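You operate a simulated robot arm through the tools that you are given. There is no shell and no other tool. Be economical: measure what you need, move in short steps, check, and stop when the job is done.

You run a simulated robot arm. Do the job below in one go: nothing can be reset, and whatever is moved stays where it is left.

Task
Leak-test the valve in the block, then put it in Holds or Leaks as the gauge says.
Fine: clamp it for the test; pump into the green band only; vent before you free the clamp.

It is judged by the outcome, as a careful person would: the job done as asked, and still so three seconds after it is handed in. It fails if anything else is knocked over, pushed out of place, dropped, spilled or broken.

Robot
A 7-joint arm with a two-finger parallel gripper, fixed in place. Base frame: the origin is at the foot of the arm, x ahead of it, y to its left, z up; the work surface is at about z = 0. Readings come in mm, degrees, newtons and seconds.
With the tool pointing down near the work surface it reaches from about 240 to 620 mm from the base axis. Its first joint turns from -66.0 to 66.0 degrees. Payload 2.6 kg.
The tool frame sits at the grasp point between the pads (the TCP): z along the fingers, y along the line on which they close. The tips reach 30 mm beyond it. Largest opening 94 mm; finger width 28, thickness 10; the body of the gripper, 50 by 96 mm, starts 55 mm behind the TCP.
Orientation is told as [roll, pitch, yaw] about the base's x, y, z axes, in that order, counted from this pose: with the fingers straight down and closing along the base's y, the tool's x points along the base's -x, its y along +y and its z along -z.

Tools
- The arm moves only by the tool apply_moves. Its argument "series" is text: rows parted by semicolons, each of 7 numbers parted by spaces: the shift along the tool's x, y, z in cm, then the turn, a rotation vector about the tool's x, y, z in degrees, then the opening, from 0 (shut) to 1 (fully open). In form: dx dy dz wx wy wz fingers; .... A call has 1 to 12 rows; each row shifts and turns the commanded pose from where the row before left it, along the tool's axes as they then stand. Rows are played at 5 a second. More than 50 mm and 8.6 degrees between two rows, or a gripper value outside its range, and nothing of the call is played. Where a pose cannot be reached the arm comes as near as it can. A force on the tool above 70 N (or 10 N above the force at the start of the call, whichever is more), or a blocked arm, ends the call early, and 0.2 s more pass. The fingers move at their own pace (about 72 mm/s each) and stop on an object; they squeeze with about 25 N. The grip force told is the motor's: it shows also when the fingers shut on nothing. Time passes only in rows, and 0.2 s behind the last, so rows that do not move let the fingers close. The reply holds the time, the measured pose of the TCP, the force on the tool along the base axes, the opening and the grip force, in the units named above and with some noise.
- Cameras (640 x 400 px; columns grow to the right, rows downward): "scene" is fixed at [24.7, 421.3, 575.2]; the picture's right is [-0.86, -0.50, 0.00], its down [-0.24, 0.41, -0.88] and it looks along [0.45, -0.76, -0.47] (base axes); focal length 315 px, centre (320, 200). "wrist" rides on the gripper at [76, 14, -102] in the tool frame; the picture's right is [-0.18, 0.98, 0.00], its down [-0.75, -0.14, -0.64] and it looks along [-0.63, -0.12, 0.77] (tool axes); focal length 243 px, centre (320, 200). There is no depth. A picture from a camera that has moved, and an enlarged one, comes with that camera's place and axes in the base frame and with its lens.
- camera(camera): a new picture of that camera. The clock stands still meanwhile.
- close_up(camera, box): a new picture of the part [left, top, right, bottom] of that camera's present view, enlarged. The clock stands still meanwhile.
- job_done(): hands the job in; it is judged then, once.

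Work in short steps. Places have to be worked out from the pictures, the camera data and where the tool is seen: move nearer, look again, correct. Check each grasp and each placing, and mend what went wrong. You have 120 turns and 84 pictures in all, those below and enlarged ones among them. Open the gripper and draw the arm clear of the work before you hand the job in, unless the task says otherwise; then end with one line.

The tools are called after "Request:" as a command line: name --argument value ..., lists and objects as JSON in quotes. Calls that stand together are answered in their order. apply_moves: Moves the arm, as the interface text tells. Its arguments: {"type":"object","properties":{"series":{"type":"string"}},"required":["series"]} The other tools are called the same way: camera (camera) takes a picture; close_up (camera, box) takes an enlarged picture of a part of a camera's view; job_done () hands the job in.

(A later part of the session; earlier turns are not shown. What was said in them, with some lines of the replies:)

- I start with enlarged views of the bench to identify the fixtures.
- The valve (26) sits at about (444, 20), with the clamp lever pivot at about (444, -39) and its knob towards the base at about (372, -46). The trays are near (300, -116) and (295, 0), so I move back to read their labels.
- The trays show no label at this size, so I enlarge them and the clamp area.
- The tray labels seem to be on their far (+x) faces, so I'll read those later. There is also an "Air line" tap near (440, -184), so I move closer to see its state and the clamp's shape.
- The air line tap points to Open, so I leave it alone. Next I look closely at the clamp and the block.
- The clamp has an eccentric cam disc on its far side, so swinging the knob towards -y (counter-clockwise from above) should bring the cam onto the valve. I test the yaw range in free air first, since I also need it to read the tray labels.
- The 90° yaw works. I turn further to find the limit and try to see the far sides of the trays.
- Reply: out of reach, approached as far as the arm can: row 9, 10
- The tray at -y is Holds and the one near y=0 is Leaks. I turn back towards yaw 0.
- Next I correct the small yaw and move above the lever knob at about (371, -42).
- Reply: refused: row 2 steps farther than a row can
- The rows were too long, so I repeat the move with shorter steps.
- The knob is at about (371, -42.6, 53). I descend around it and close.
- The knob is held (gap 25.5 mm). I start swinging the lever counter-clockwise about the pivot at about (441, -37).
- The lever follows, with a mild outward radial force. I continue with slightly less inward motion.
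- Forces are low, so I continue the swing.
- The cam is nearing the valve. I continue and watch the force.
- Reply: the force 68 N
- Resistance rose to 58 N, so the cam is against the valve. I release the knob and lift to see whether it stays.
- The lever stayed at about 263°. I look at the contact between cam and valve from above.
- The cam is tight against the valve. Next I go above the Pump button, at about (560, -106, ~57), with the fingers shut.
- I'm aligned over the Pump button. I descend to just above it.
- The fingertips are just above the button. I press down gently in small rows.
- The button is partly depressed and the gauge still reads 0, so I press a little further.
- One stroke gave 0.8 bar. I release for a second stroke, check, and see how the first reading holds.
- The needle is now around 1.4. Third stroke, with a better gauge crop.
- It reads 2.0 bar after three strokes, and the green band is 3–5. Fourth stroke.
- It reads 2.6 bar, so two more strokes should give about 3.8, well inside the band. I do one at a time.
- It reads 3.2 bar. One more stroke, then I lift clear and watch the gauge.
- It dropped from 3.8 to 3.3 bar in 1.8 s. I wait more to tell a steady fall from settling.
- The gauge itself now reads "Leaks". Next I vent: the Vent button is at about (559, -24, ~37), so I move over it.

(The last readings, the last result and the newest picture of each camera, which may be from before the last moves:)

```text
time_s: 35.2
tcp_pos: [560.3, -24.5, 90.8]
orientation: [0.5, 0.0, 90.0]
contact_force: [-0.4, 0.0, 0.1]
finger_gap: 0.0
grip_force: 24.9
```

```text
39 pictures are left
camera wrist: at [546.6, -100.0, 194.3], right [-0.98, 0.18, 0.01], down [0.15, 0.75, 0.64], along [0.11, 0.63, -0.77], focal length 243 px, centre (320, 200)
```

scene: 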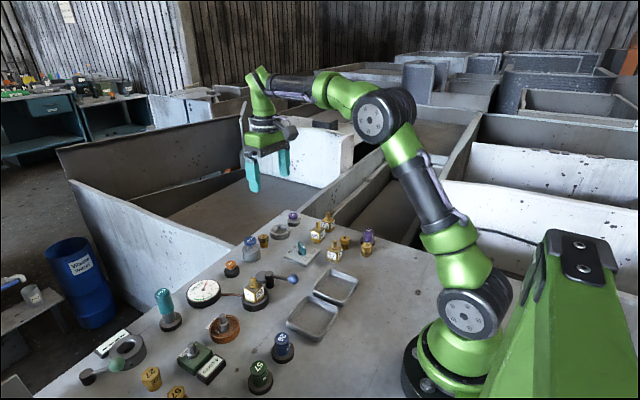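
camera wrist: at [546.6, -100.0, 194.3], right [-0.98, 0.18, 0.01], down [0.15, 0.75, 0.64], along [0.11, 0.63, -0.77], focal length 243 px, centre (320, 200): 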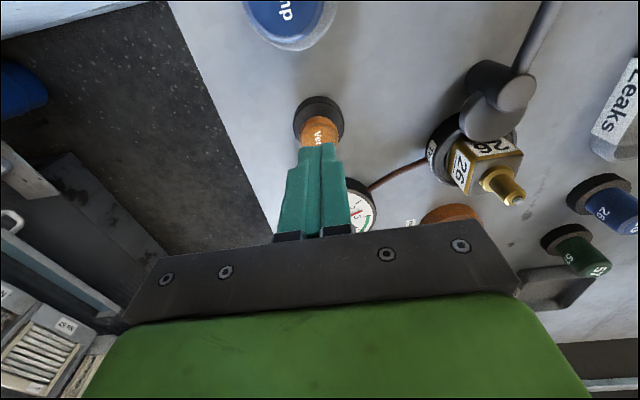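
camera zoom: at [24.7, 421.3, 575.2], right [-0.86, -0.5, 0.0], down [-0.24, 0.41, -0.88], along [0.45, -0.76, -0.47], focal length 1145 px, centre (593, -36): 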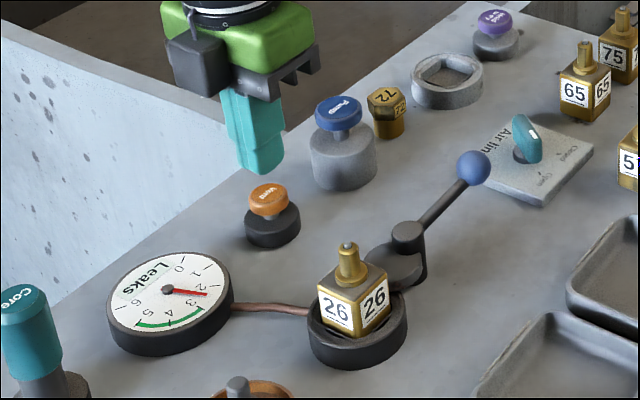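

I'm roughly aligned, so I shift 2 mm towards -y and press Vent down gradually.

Request:
apply_moves --series "0.2 0.1 1.2 0 0 0 0;0 0 0.8 0 0 0 0;0 0 0.5 0 0 0 0;0 0 0 0 0 0 0"

Request:
close_up --camera "scene" --box '[180, 220, 280, 310]'

```text
time_s: 36.2
tcp_pos: [557.5, -28.0, 65.0]
orientation: [0.3, 0.1, 89.9]
contact_force: [0.3, -0.3, 0.2]
finger_gap: 0.0
grip_force: 24.6
```

```text
4.44 times, centred on (230, 265) of scene
camera zoom: at [24.7, 421.3, 575.2], right [-0.86, -0.5, 0.0], down [-0.24, 0.41, -0.88], along [0.45, -0.76, -0.47], focal length 1399 px, centre (720, -89)
```

zoom: 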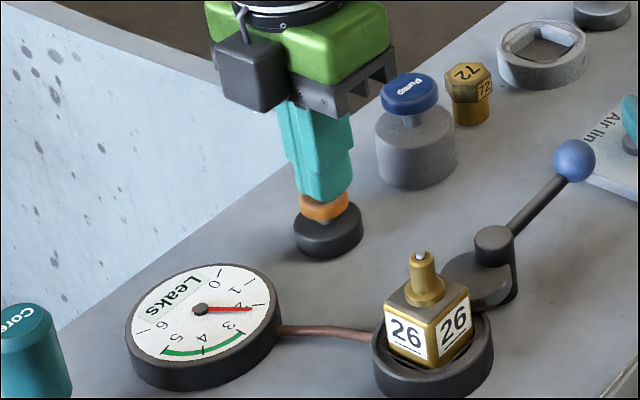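

The tips are just at the button, so I press further and hold until the gauge drops.

Request:
apply_moves --series "0 0 0.4 0 0 0 0;0 0 0.4 0 0 0 0;0 0 0.3 0 0 0 0;0 0 0 0 0 0 0;0 0 0 0 0 0 0;0 0 0 0 0 0 0"

Request:
close_up --camera "scene" --box '[180, 220, 280, 310]'

```text
time_s: 37.6
tcp_pos: [559.1, -25.4, 56.7]
orientation: [0.1, 0.1, 89.9]
contact_force: [-11.3, -0.8, 33.8]
finger_gap: 0.1
grip_force: 24.9
```

```text
4.44 times, centred on (230, 265) of scene
camera zoom: at [24.5, 421.3, 575.2], right [-0.86, -0.5, 0.0], down [-0.24, 0.41, -0.88], along [0.45, -0.76, -0.47], focal length 1399 px, centre (720, -89)
```

zoom: 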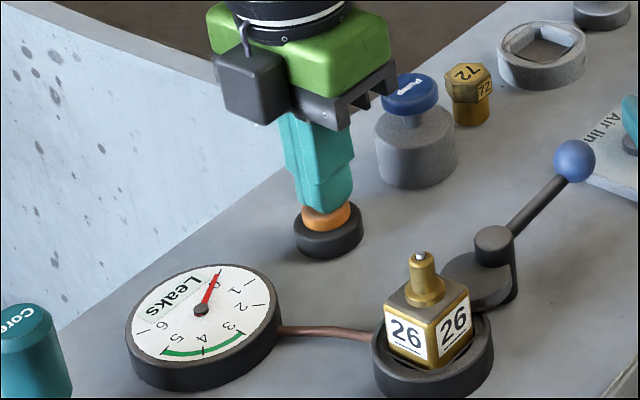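

The gauge is at 0, so it is vented. I lift off and return above the lever knob at about (434, -108).

Request:
apply_moves --series "0 0 -1.5 0 0 0 0;0 0 -4 0 0 0 0;0 0 -4 0 0 0 0;2.7 3.9 0 0 0 0 0.3;2.7 3.9 0 0 0 0 0.55;2.8 3.9 0 0 0 2 0.55;0 0.8 0 0 0 0 0.55;0 0 0 0 0 0 0.55"

Request:
camera --camera "wrist"

Request:
close_up --camera "scene" --box '[180, 220, 310, 320]'

```text
time_s: 39.4
tcp_pos: [433.2, -108.0, 150.2]
orientation: [0.4, 0.2, 88.0]
contact_force: [0.4, -0.6, -0.2]
finger_gap: 51.7
grip_force: 0.1
```

```text
36 pictures are left
camera wrist: at [418.0, -183.6, 253.9], right [-0.98, 0.22, 0.01], down [0.17, 0.75, 0.64], along [0.13, 0.62, -0.77], focal length 243 px, centre (320, 200)
```

wrist: 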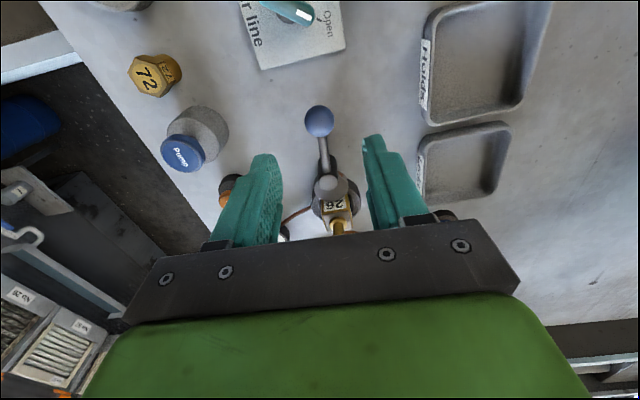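

```text
4.00 times, centred on (245, 270) of scene
camera zoom: at [24.7, 421.3, 575.2], right [-0.86, -0.5, 0.0], down [-0.24, 0.41, -0.88], along [0.45, -0.76, -0.47], focal length 1259 px, centre (620, -80)
```

zoom: 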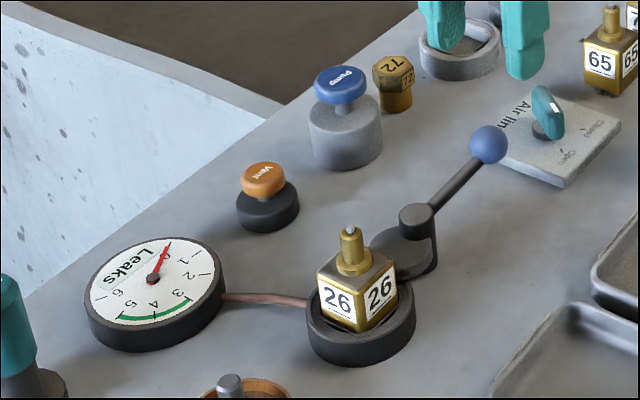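

The gauge stays at 0 and the knob is at (433.5, -106.5), so I descend and grip it.

Request:
apply_moves --series "-0.1 0 4 0 0 0 0.55;0 0 4 0 0 0 0.55;0 0 1.7 0 0 0 0.55;0 0 0 0 0 0 0.55;0 0 0 0 0 0 0.2;0 0 0 0 0 0 0.2;0 0 0 0 0 0 0.2;0 0 0 0 0 0 0.2"

```text
time_s: 41.2
tcp_pos: [432.2, -107.3, 54.5]
orientation: [0.5, 0.2, 88.1]
contact_force: [0.9, -0.4, -4.0]
finger_gap: 25.6
grip_force: 44.5
```

Gripped. I swing the lever back clockwise to free the clamp.

Request:
apply_moves --series "-0.15 0.97 0 0 0 8 0.2;-0.15 0.97 0 0 0 8 0.2;-0.15 0.97 0 0 0 8 0.2;0 0 0 0 0 0 0.2"

Request:
apply_moves --series "-0.12 0.97 0 0 0 8 0.2;-0.12 0.97 0 0 0 8 0.2;-0.12 0.97 0 0 0 8 0.2;0 0 0 0 0 0 0.2"

```text
time_s: 42.2
tcp_pos: [404.5, -98.9, 54.5]
orientation: [0.4, 0.4, 64.0]
contact_force: [-2.7, -9.0, -1.7]
finger_gap: 25.4
grip_force: 45.1
```

```text
time_s: 43.2
tcp_pos: [383.1, -78.7, 52.6]
orientation: [0.3, 0.5, 39.9]
contact_force: [-13.9, -6.2, 9.4]
finger_gap: 25.6
grip_force: 44.7
```

The lever is moving back smoothly. I continue to the original position at about (371, -43).

Request:
apply_moves --series "-0.1 0.97 0 0 0 8 0.2;-0.1 0.97 0 0 0 8 0.2;-0.12 0.97 0 0 0 8 0.2;0 0 0 0 0 0 0.2"

```text
time_s: 44.2
tcp_pos: [371.4, -51.3, 54.2]
orientation: [0.0, 0.4, 15.8]
contact_force: [-17.8, -4.5, 14.5]
finger_gap: 25.1
grip_force: 45.2
```

Request:
apply_moves --series "0.05 0.85 0 0 0 7 0.2;0 0 0 0 0 0 0.2;0 0 0 0 0 0 0.6;0 0 0 0 0 0 0.6;0 0 0 0 0 0 0.6"

Request:
apply_moves --series "0 0 -4 0 0 0 0.6;0 0 -4 0 0 0 0.6;0 0 -4 0 0 0 0.6;0 0 0 0 0 0 0.6"

Request:
close_up --camera "scene" --box '[180, 220, 340, 330]'

Request:
camera --camera "wrist"

```text
time_s: 45.4
tcp_pos: [368.7, -45.1, 53.9]
orientation: [-0.1, 0.5, 9.0]
contact_force: [-0.4, 0.0, -0.4]
finger_gap: 56.5
grip_force: 0.1
```

```text
time_s: 46.4
tcp_pos: [368.7, -44.5, 174.0]
orientation: [0.0, 0.4, 9.0]
contact_force: [-0.1, -0.2, 0.0]
finger_gap: 56.2
grip_force: 0.1
```

```text
3.64 times, centred on (260, 275) of scene
camera zoom: at [24.7, 421.3, 575.2], right [-0.86, -0.5, 0.0], down [-0.24, 0.41, -0.88], along [0.45, -0.76, -0.47], focal length 1145 px, centre (538, -73)
```

zoom: 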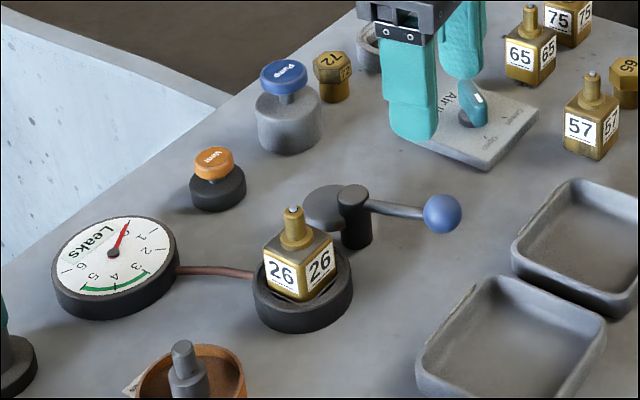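

```text
33 pictures are left
camera wrist: at [292.4, -41.2, 277.6], right [0.03, 1.0, 0.0], down [0.77, -0.02, 0.64], along [0.64, -0.02, -0.77], focal length 243 px, centre (320, 200)
```

wrist: 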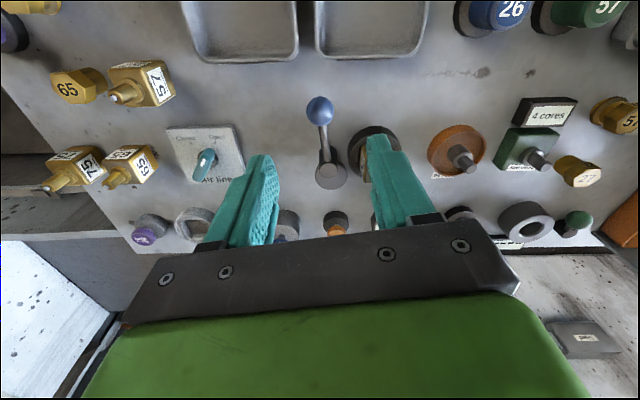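

The clamp is free and the lever is back. Next I move towards the valve to find its exact place and yaw.

Request:
apply_moves --series "0 0 0 0 0 8.5 0.7;-1.5 3.2 -1 0 0 0.5 0.7;-1.6 3.2 -1 0 0 0 0.7;0 0 0 0 0 0 0.7"

Request:
camera --camera "wrist"

Request:
close_up --camera "wrist" --box '[260, 80, 400, 200]'

```text
time_s: 47.4
tcp_pos: [402.1, 20.1, 193.8]
orientation: [-0.1, 0.5, 0.0]
contact_force: [-0.6, -0.5, -1.0]
finger_gap: 65.9
grip_force: 0.1
```

```text
32 pictures are left
camera wrist: at [325.8, 35.4, 297.2], right [0.18, 0.98, 0.0], down [0.76, -0.14, 0.64], along [0.62, -0.12, -0.77], focal length 243 px, centre (320, 200)
```

wrist: 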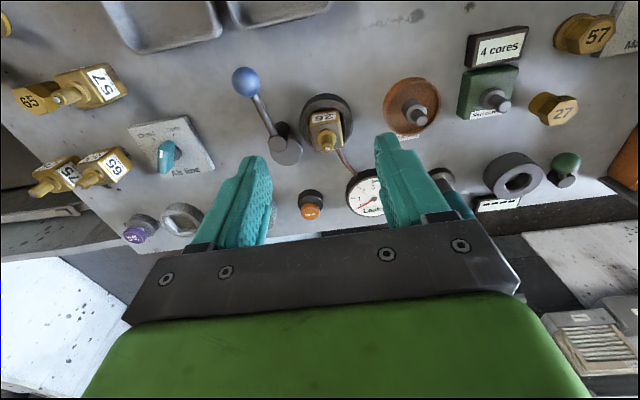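

```text
3.33 times, centred on (330, 140) of wrist
camera zoom: at [325.8, 35.4, 297.2], right [0.18, 0.98, 0.0], down [0.76, -0.14, 0.64], along [0.62, -0.12, -0.77], focal length 809 px, centre (287, 400)
```

zoom: 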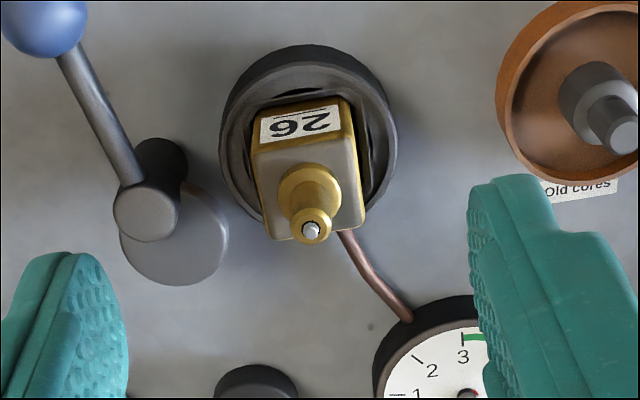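

The valve is at about (441, 20.5), square to the base axes, with a 30 mm body (top about z 50). I align above it and come down partway to check.

Request:
apply_moves --series "-3.9 0.05 0 0 0 0 0.55;0 0 4 0 0 0 0.55;0 0 3 0 0 0 0.55;0 0 0 0 0 0 0.55"

Request:
camera --camera "wrist"

Request:
close_up --camera "scene" --box '[190, 200, 330, 320]'

```text
time_s: 48.4
tcp_pos: [439.0, 21.0, 122.7]
orientation: [-0.1, 0.5, 0.0]
contact_force: [-0.8, 0.2, 0.6]
finger_gap: 51.7
grip_force: 0.2
```

```text
30 pictures are left
camera wrist: at [363.8, 35.0, 226.5], right [0.18, 0.98, 0.0], down [0.76, -0.14, 0.64], along [0.62, -0.12, -0.77], focal length 243 px, centre (320, 200)
```

wrist: 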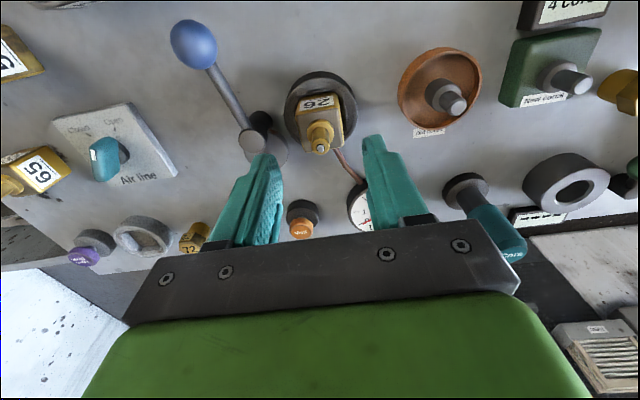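

```text
3.33 times, centred on (260, 260) of scene
camera zoom: at [24.7, 421.3, 575.2], right [-0.86, -0.5, 0.0], down [-0.24, 0.41, -0.88], along [0.45, -0.76, -0.47], focal length 1049 px, centre (520, 0)
```

zoom: 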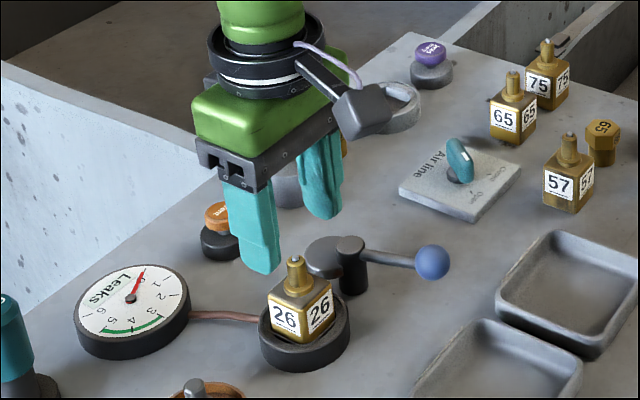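

The valve axis is confirmed at (440.6, 20.5). I descend to grasp the body just above the ring.

Request:
apply_moves --series "-0.15 0 3 0 0 0 0.55;0 -0.03 2 0 0 0 0.55;0 0 1.4 0 0 0 0.55;0 0 0 0 0 0 0.55"

Request:
camera --camera "wrist"

Request:
close_up --camera "scene" --box '[210, 230, 310, 320]'

```text
time_s: 49.4
tcp_pos: [439.3, 20.2, 62.5]
orientation: [-0.1, 0.2, -0.1]
contact_force: [-23.5, -0.4, 56.6]
finger_gap: 51.6
grip_force: 0.2
```

```text
28 pictures are left
camera wrist: at [365.0, 34.6, 166.4], right [0.19, 0.98, 0.0], down [0.76, -0.14, 0.64], along [0.63, -0.12, -0.77], focal length 243 px, centre (320, 200)
```

wrist: 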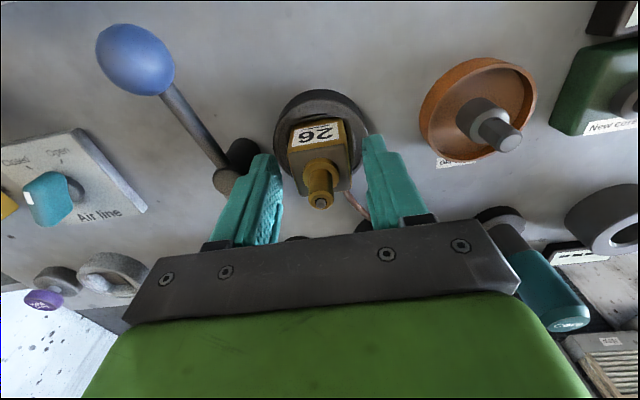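

```text
4.44 times, centred on (260, 275) of scene
camera zoom: at [24.4, 421.3, 575.2], right [-0.86, -0.5, 0.0], down [-0.24, 0.41, -0.88], along [0.45, -0.76, -0.47], focal length 1399 px, centre (587, -133)
```

zoom: 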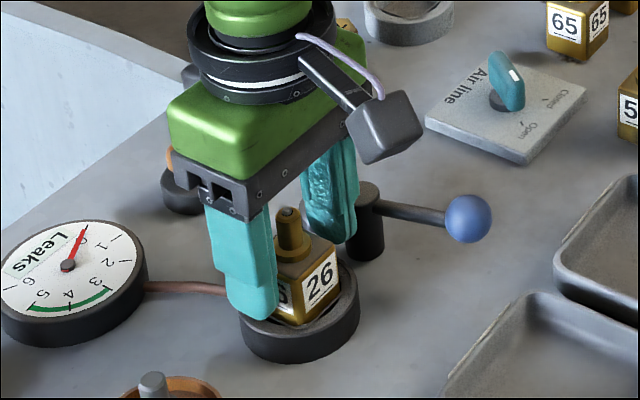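

The tips touched the ring at about z 32. I back up to TCP z ≈ 66 and close there.

Request:
apply_moves --series "0 0 -0.8 0 0 0 0.55;0 0 0 0 0 0 0.55;0 0 0 0 0 0 0.25;0 0 0 0 0 0 0.15;0 0 0 0 0 0 0.15;0 0 0 0 0 0 0.15"

```text
time_s: 50.8
tcp_pos: [439.5, 19.4, 68.1]
orientation: [-0.2, 0.5, 0.0]
contact_force: [-0.2, -0.9, 0.1]
finger_gap: 33.6
grip_force: 24.8
```

The body is gripped at 33.6 mm. I lift slowly and check.

Request:
apply_moves --series "0 0 -1 0 0 0 0.15;0 0 -1.5 0 0 0 0.15;0 0 -2 0 0 0 0.15;0 0 -2 0 0 0 0.15;0 0 0 0 0 0 0.15"

Request:
close_up --camera "scene" --box '[190, 190, 350, 330]'

```text
time_s: 52.0
tcp_pos: [439.9, 20.3, 133.2]
orientation: [-0.1, 0.5, 0.0]
contact_force: [0.4, -0.8, -3.3]
finger_gap: 33.6
grip_force: 25.0
```

```text
2.86 times, centred on (270, 260) of scene
camera zoom: at [24.7, 421.3, 575.2], right [-0.86, -0.5, 0.0], down [-0.24, 0.41, -0.88], along [0.45, -0.76, -0.47], focal length 899 px, centre (463, 29)
```

zoom: 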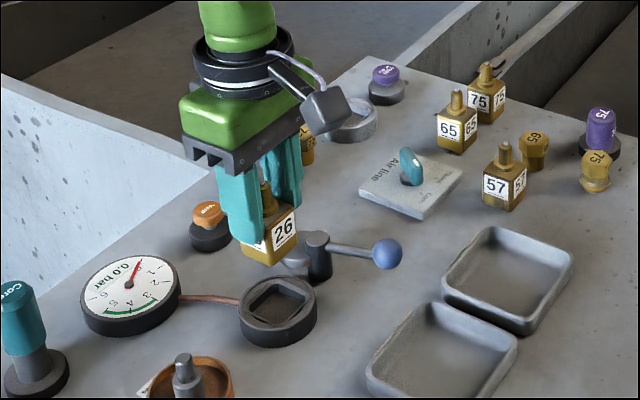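

The valve is out, with the Leaks tray centred at about (290, 0). I carry it there.

Request:
apply_moves --series "3 0 -1.5 0 0 0 0.15;4 -0.5 0 0 0 0 0.15;4 -0.8 0 0 0 0 0.15;4 -0.7 0 0 0 0 0.15;0 0 0 0 0 0 0.15"

Request:
close_up --camera "scene" --box '[220, 210, 380, 350]'

Request:
camera --camera "wrist"

```text
time_s: 53.2
tcp_pos: [288.8, -0.1, 148.5]
orientation: [-0.2, 0.4, -0.1]
contact_force: [-0.2, 0.3, -3.2]
finger_gap: 33.7
grip_force: 24.6
```

```text
2.86 times, centred on (300, 280) of scene
camera zoom: at [24.7, 421.3, 575.2], right [-0.86, -0.5, 0.0], down [-0.24, 0.41, -0.88], along [0.45, -0.76, -0.47], focal length 899 px, centre (377, -29)
```

zoom: 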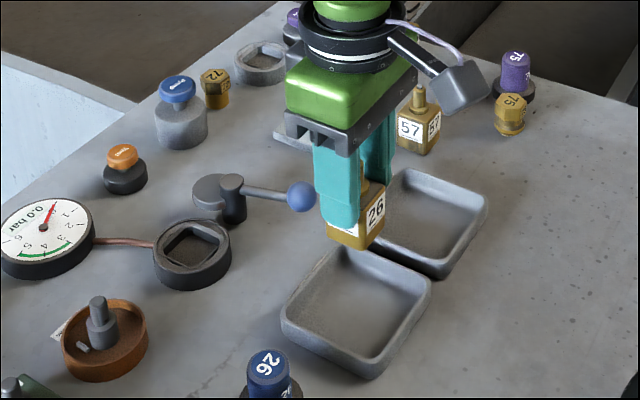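

```text
24 pictures are left
camera wrist: at [214.2, 14.9, 252.0], right [0.18, 0.98, 0.0], down [0.76, -0.14, 0.64], along [0.63, -0.12, -0.77], focal length 243 px, centre (320, 200)
```

wrist: 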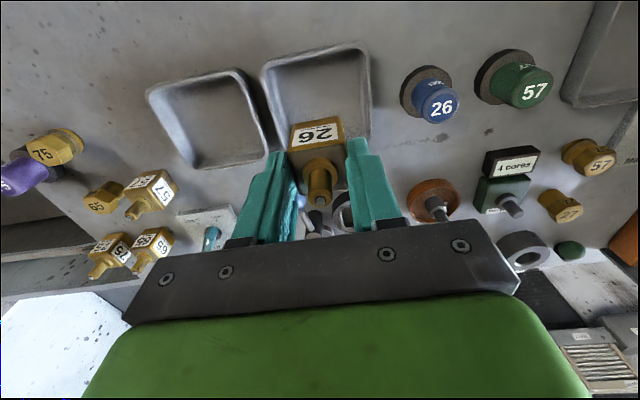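

The valve is centred over the Leaks tray. I lower it, then go gently to contact.

Request:
apply_moves --series "0 0.1 3 0 0 0 0.15;0 0 3 0 0 0 0.15;0 0 1.5 0 0 0 0.15;0 0 0.5 0 0 0 0.15;0 0 0 0 0 0 0.15"

Request:
close_up --camera "scene" --box '[260, 240, 380, 350]'

```text
time_s: 54.4
tcp_pos: [289.2, 3.0, 68.8]
orientation: [-0.1, 0.5, 0.0]
contact_force: [-0.4, -1.1, -3.6]
finger_gap: 33.5
grip_force: 24.7
```

```text
3.64 times, centred on (320, 295) of scene
camera zoom: at [24.7, 421.3, 575.2], right [-0.86, -0.5, 0.0], down [-0.24, 0.41, -0.88], along [0.45, -0.76, -0.47], focal length 1145 px, centre (320, -146)
```

zoom: 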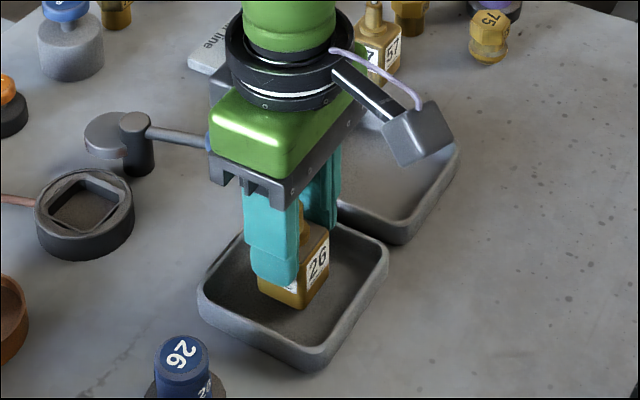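

The valve is inside the tray but not yet touching the floor. I lower it in 2–3 mm rows.

Request:
apply_moves --series "0 0 0.3 0 0 0 0.15;0 0 0.2 0 0 0 0.15;0 0 0.2 0 0 0 0.15;0 0 0 0 0 0 0.15"

```text
time_s: 55.4
tcp_pos: [289.6, 1.6, 62.9]
orientation: [-0.1, 0.5, 0.0]
contact_force: [-4.4, 0.3, 12.7]
finger_gap: 33.6
grip_force: 25.3
```

The valve is on the floor (12.7 N upward). I open the fingers and lift straight up.

Request:
apply_moves --series "0 0 -0.1 0 0 0 0.15;0 0 0 0 0 0 0.48;0 0 0 0 0 0 0.48;0 0 0 0 0 0 0.48"

Request:
apply_moves --series "0 0 -2 0 0 0 0.48;0 0 -4 0 0 0 0.48;0 0 -4 0 0 0 0.48;0 0 -4 0 0 0 0.48;-3 0 -3 0 0 0 0.48;0 0 0 0 0 0 0.48"

Request:
camera --camera "scene"

Request:
close_up --camera "scene" --box '[180, 220, 380, 350]'

```text
time_s: 56.4
tcp_pos: [288.9, 1.2, 63.3]
orientation: [0.0, 0.4, 0.0]
contact_force: [-0.2, -0.3, 0.8]
finger_gap: 45.1
grip_force: 0.1
```

```text
time_s: 57.8
tcp_pos: [320.1, 2.1, 232.4]
orientation: [-0.2, 0.5, -0.1]
contact_force: [0.0, 0.1, 0.4]
finger_gap: 45.1
grip_force: 0.1
```

```text
22 pictures are left
```

scene: 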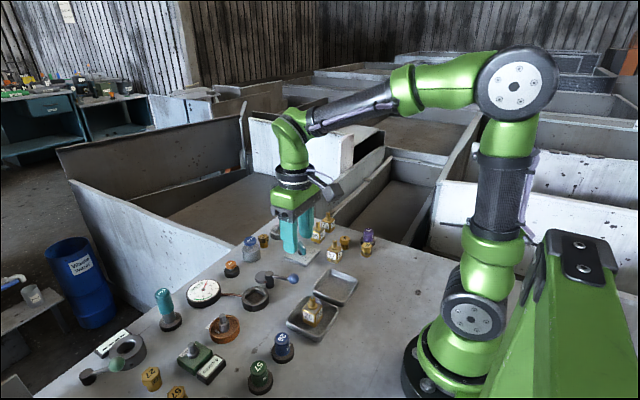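

```text
3.08 times, centred on (280, 285) of scene
camera zoom: at [24.7, 421.3, 575.2], right [-0.86, -0.5, 0.0], down [-0.24, 0.41, -0.88], along [0.45, -0.76, -0.47], focal length 968 px, centre (443, -62)
```

zoom: 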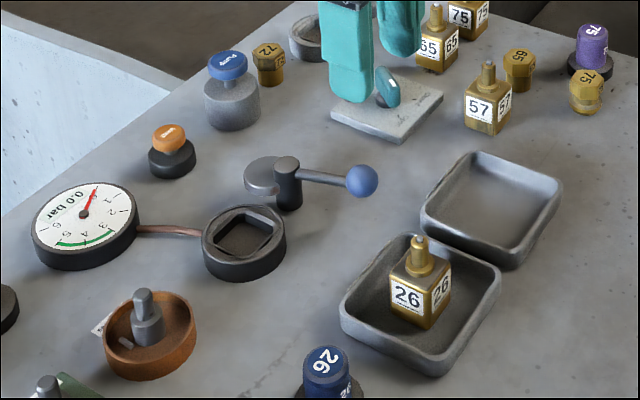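

The valve stands upright in the Leaks tray, the gauge is at 0 and everything else is in place. I open fully, draw clear, then hand in.

Request:
apply_moves --series "-3 0 -3 0 0 0 1;-3 0 -3 0 0 0 1;0 0 -2 0 0 0 1;0 0 0 0 0 0 1"

Request:
job_done

```text
time_s: 58.8
tcp_pos: [381.5, 0.6, 310.8]
orientation: [0.0, 0.5, -0.1]
contact_force: [-0.2, 0.0, 0.4]
finger_gap: 93.9
grip_force: 0.2
```

```text
The job is handed in.
```

Valve 26 leaks: I clamped it and pumped it to 3.8 bar (green band 3–5), the pressure fell and the gauge read "Leaks", so I vented it to 0, freed the clamp and stood it in the Leaks tray.
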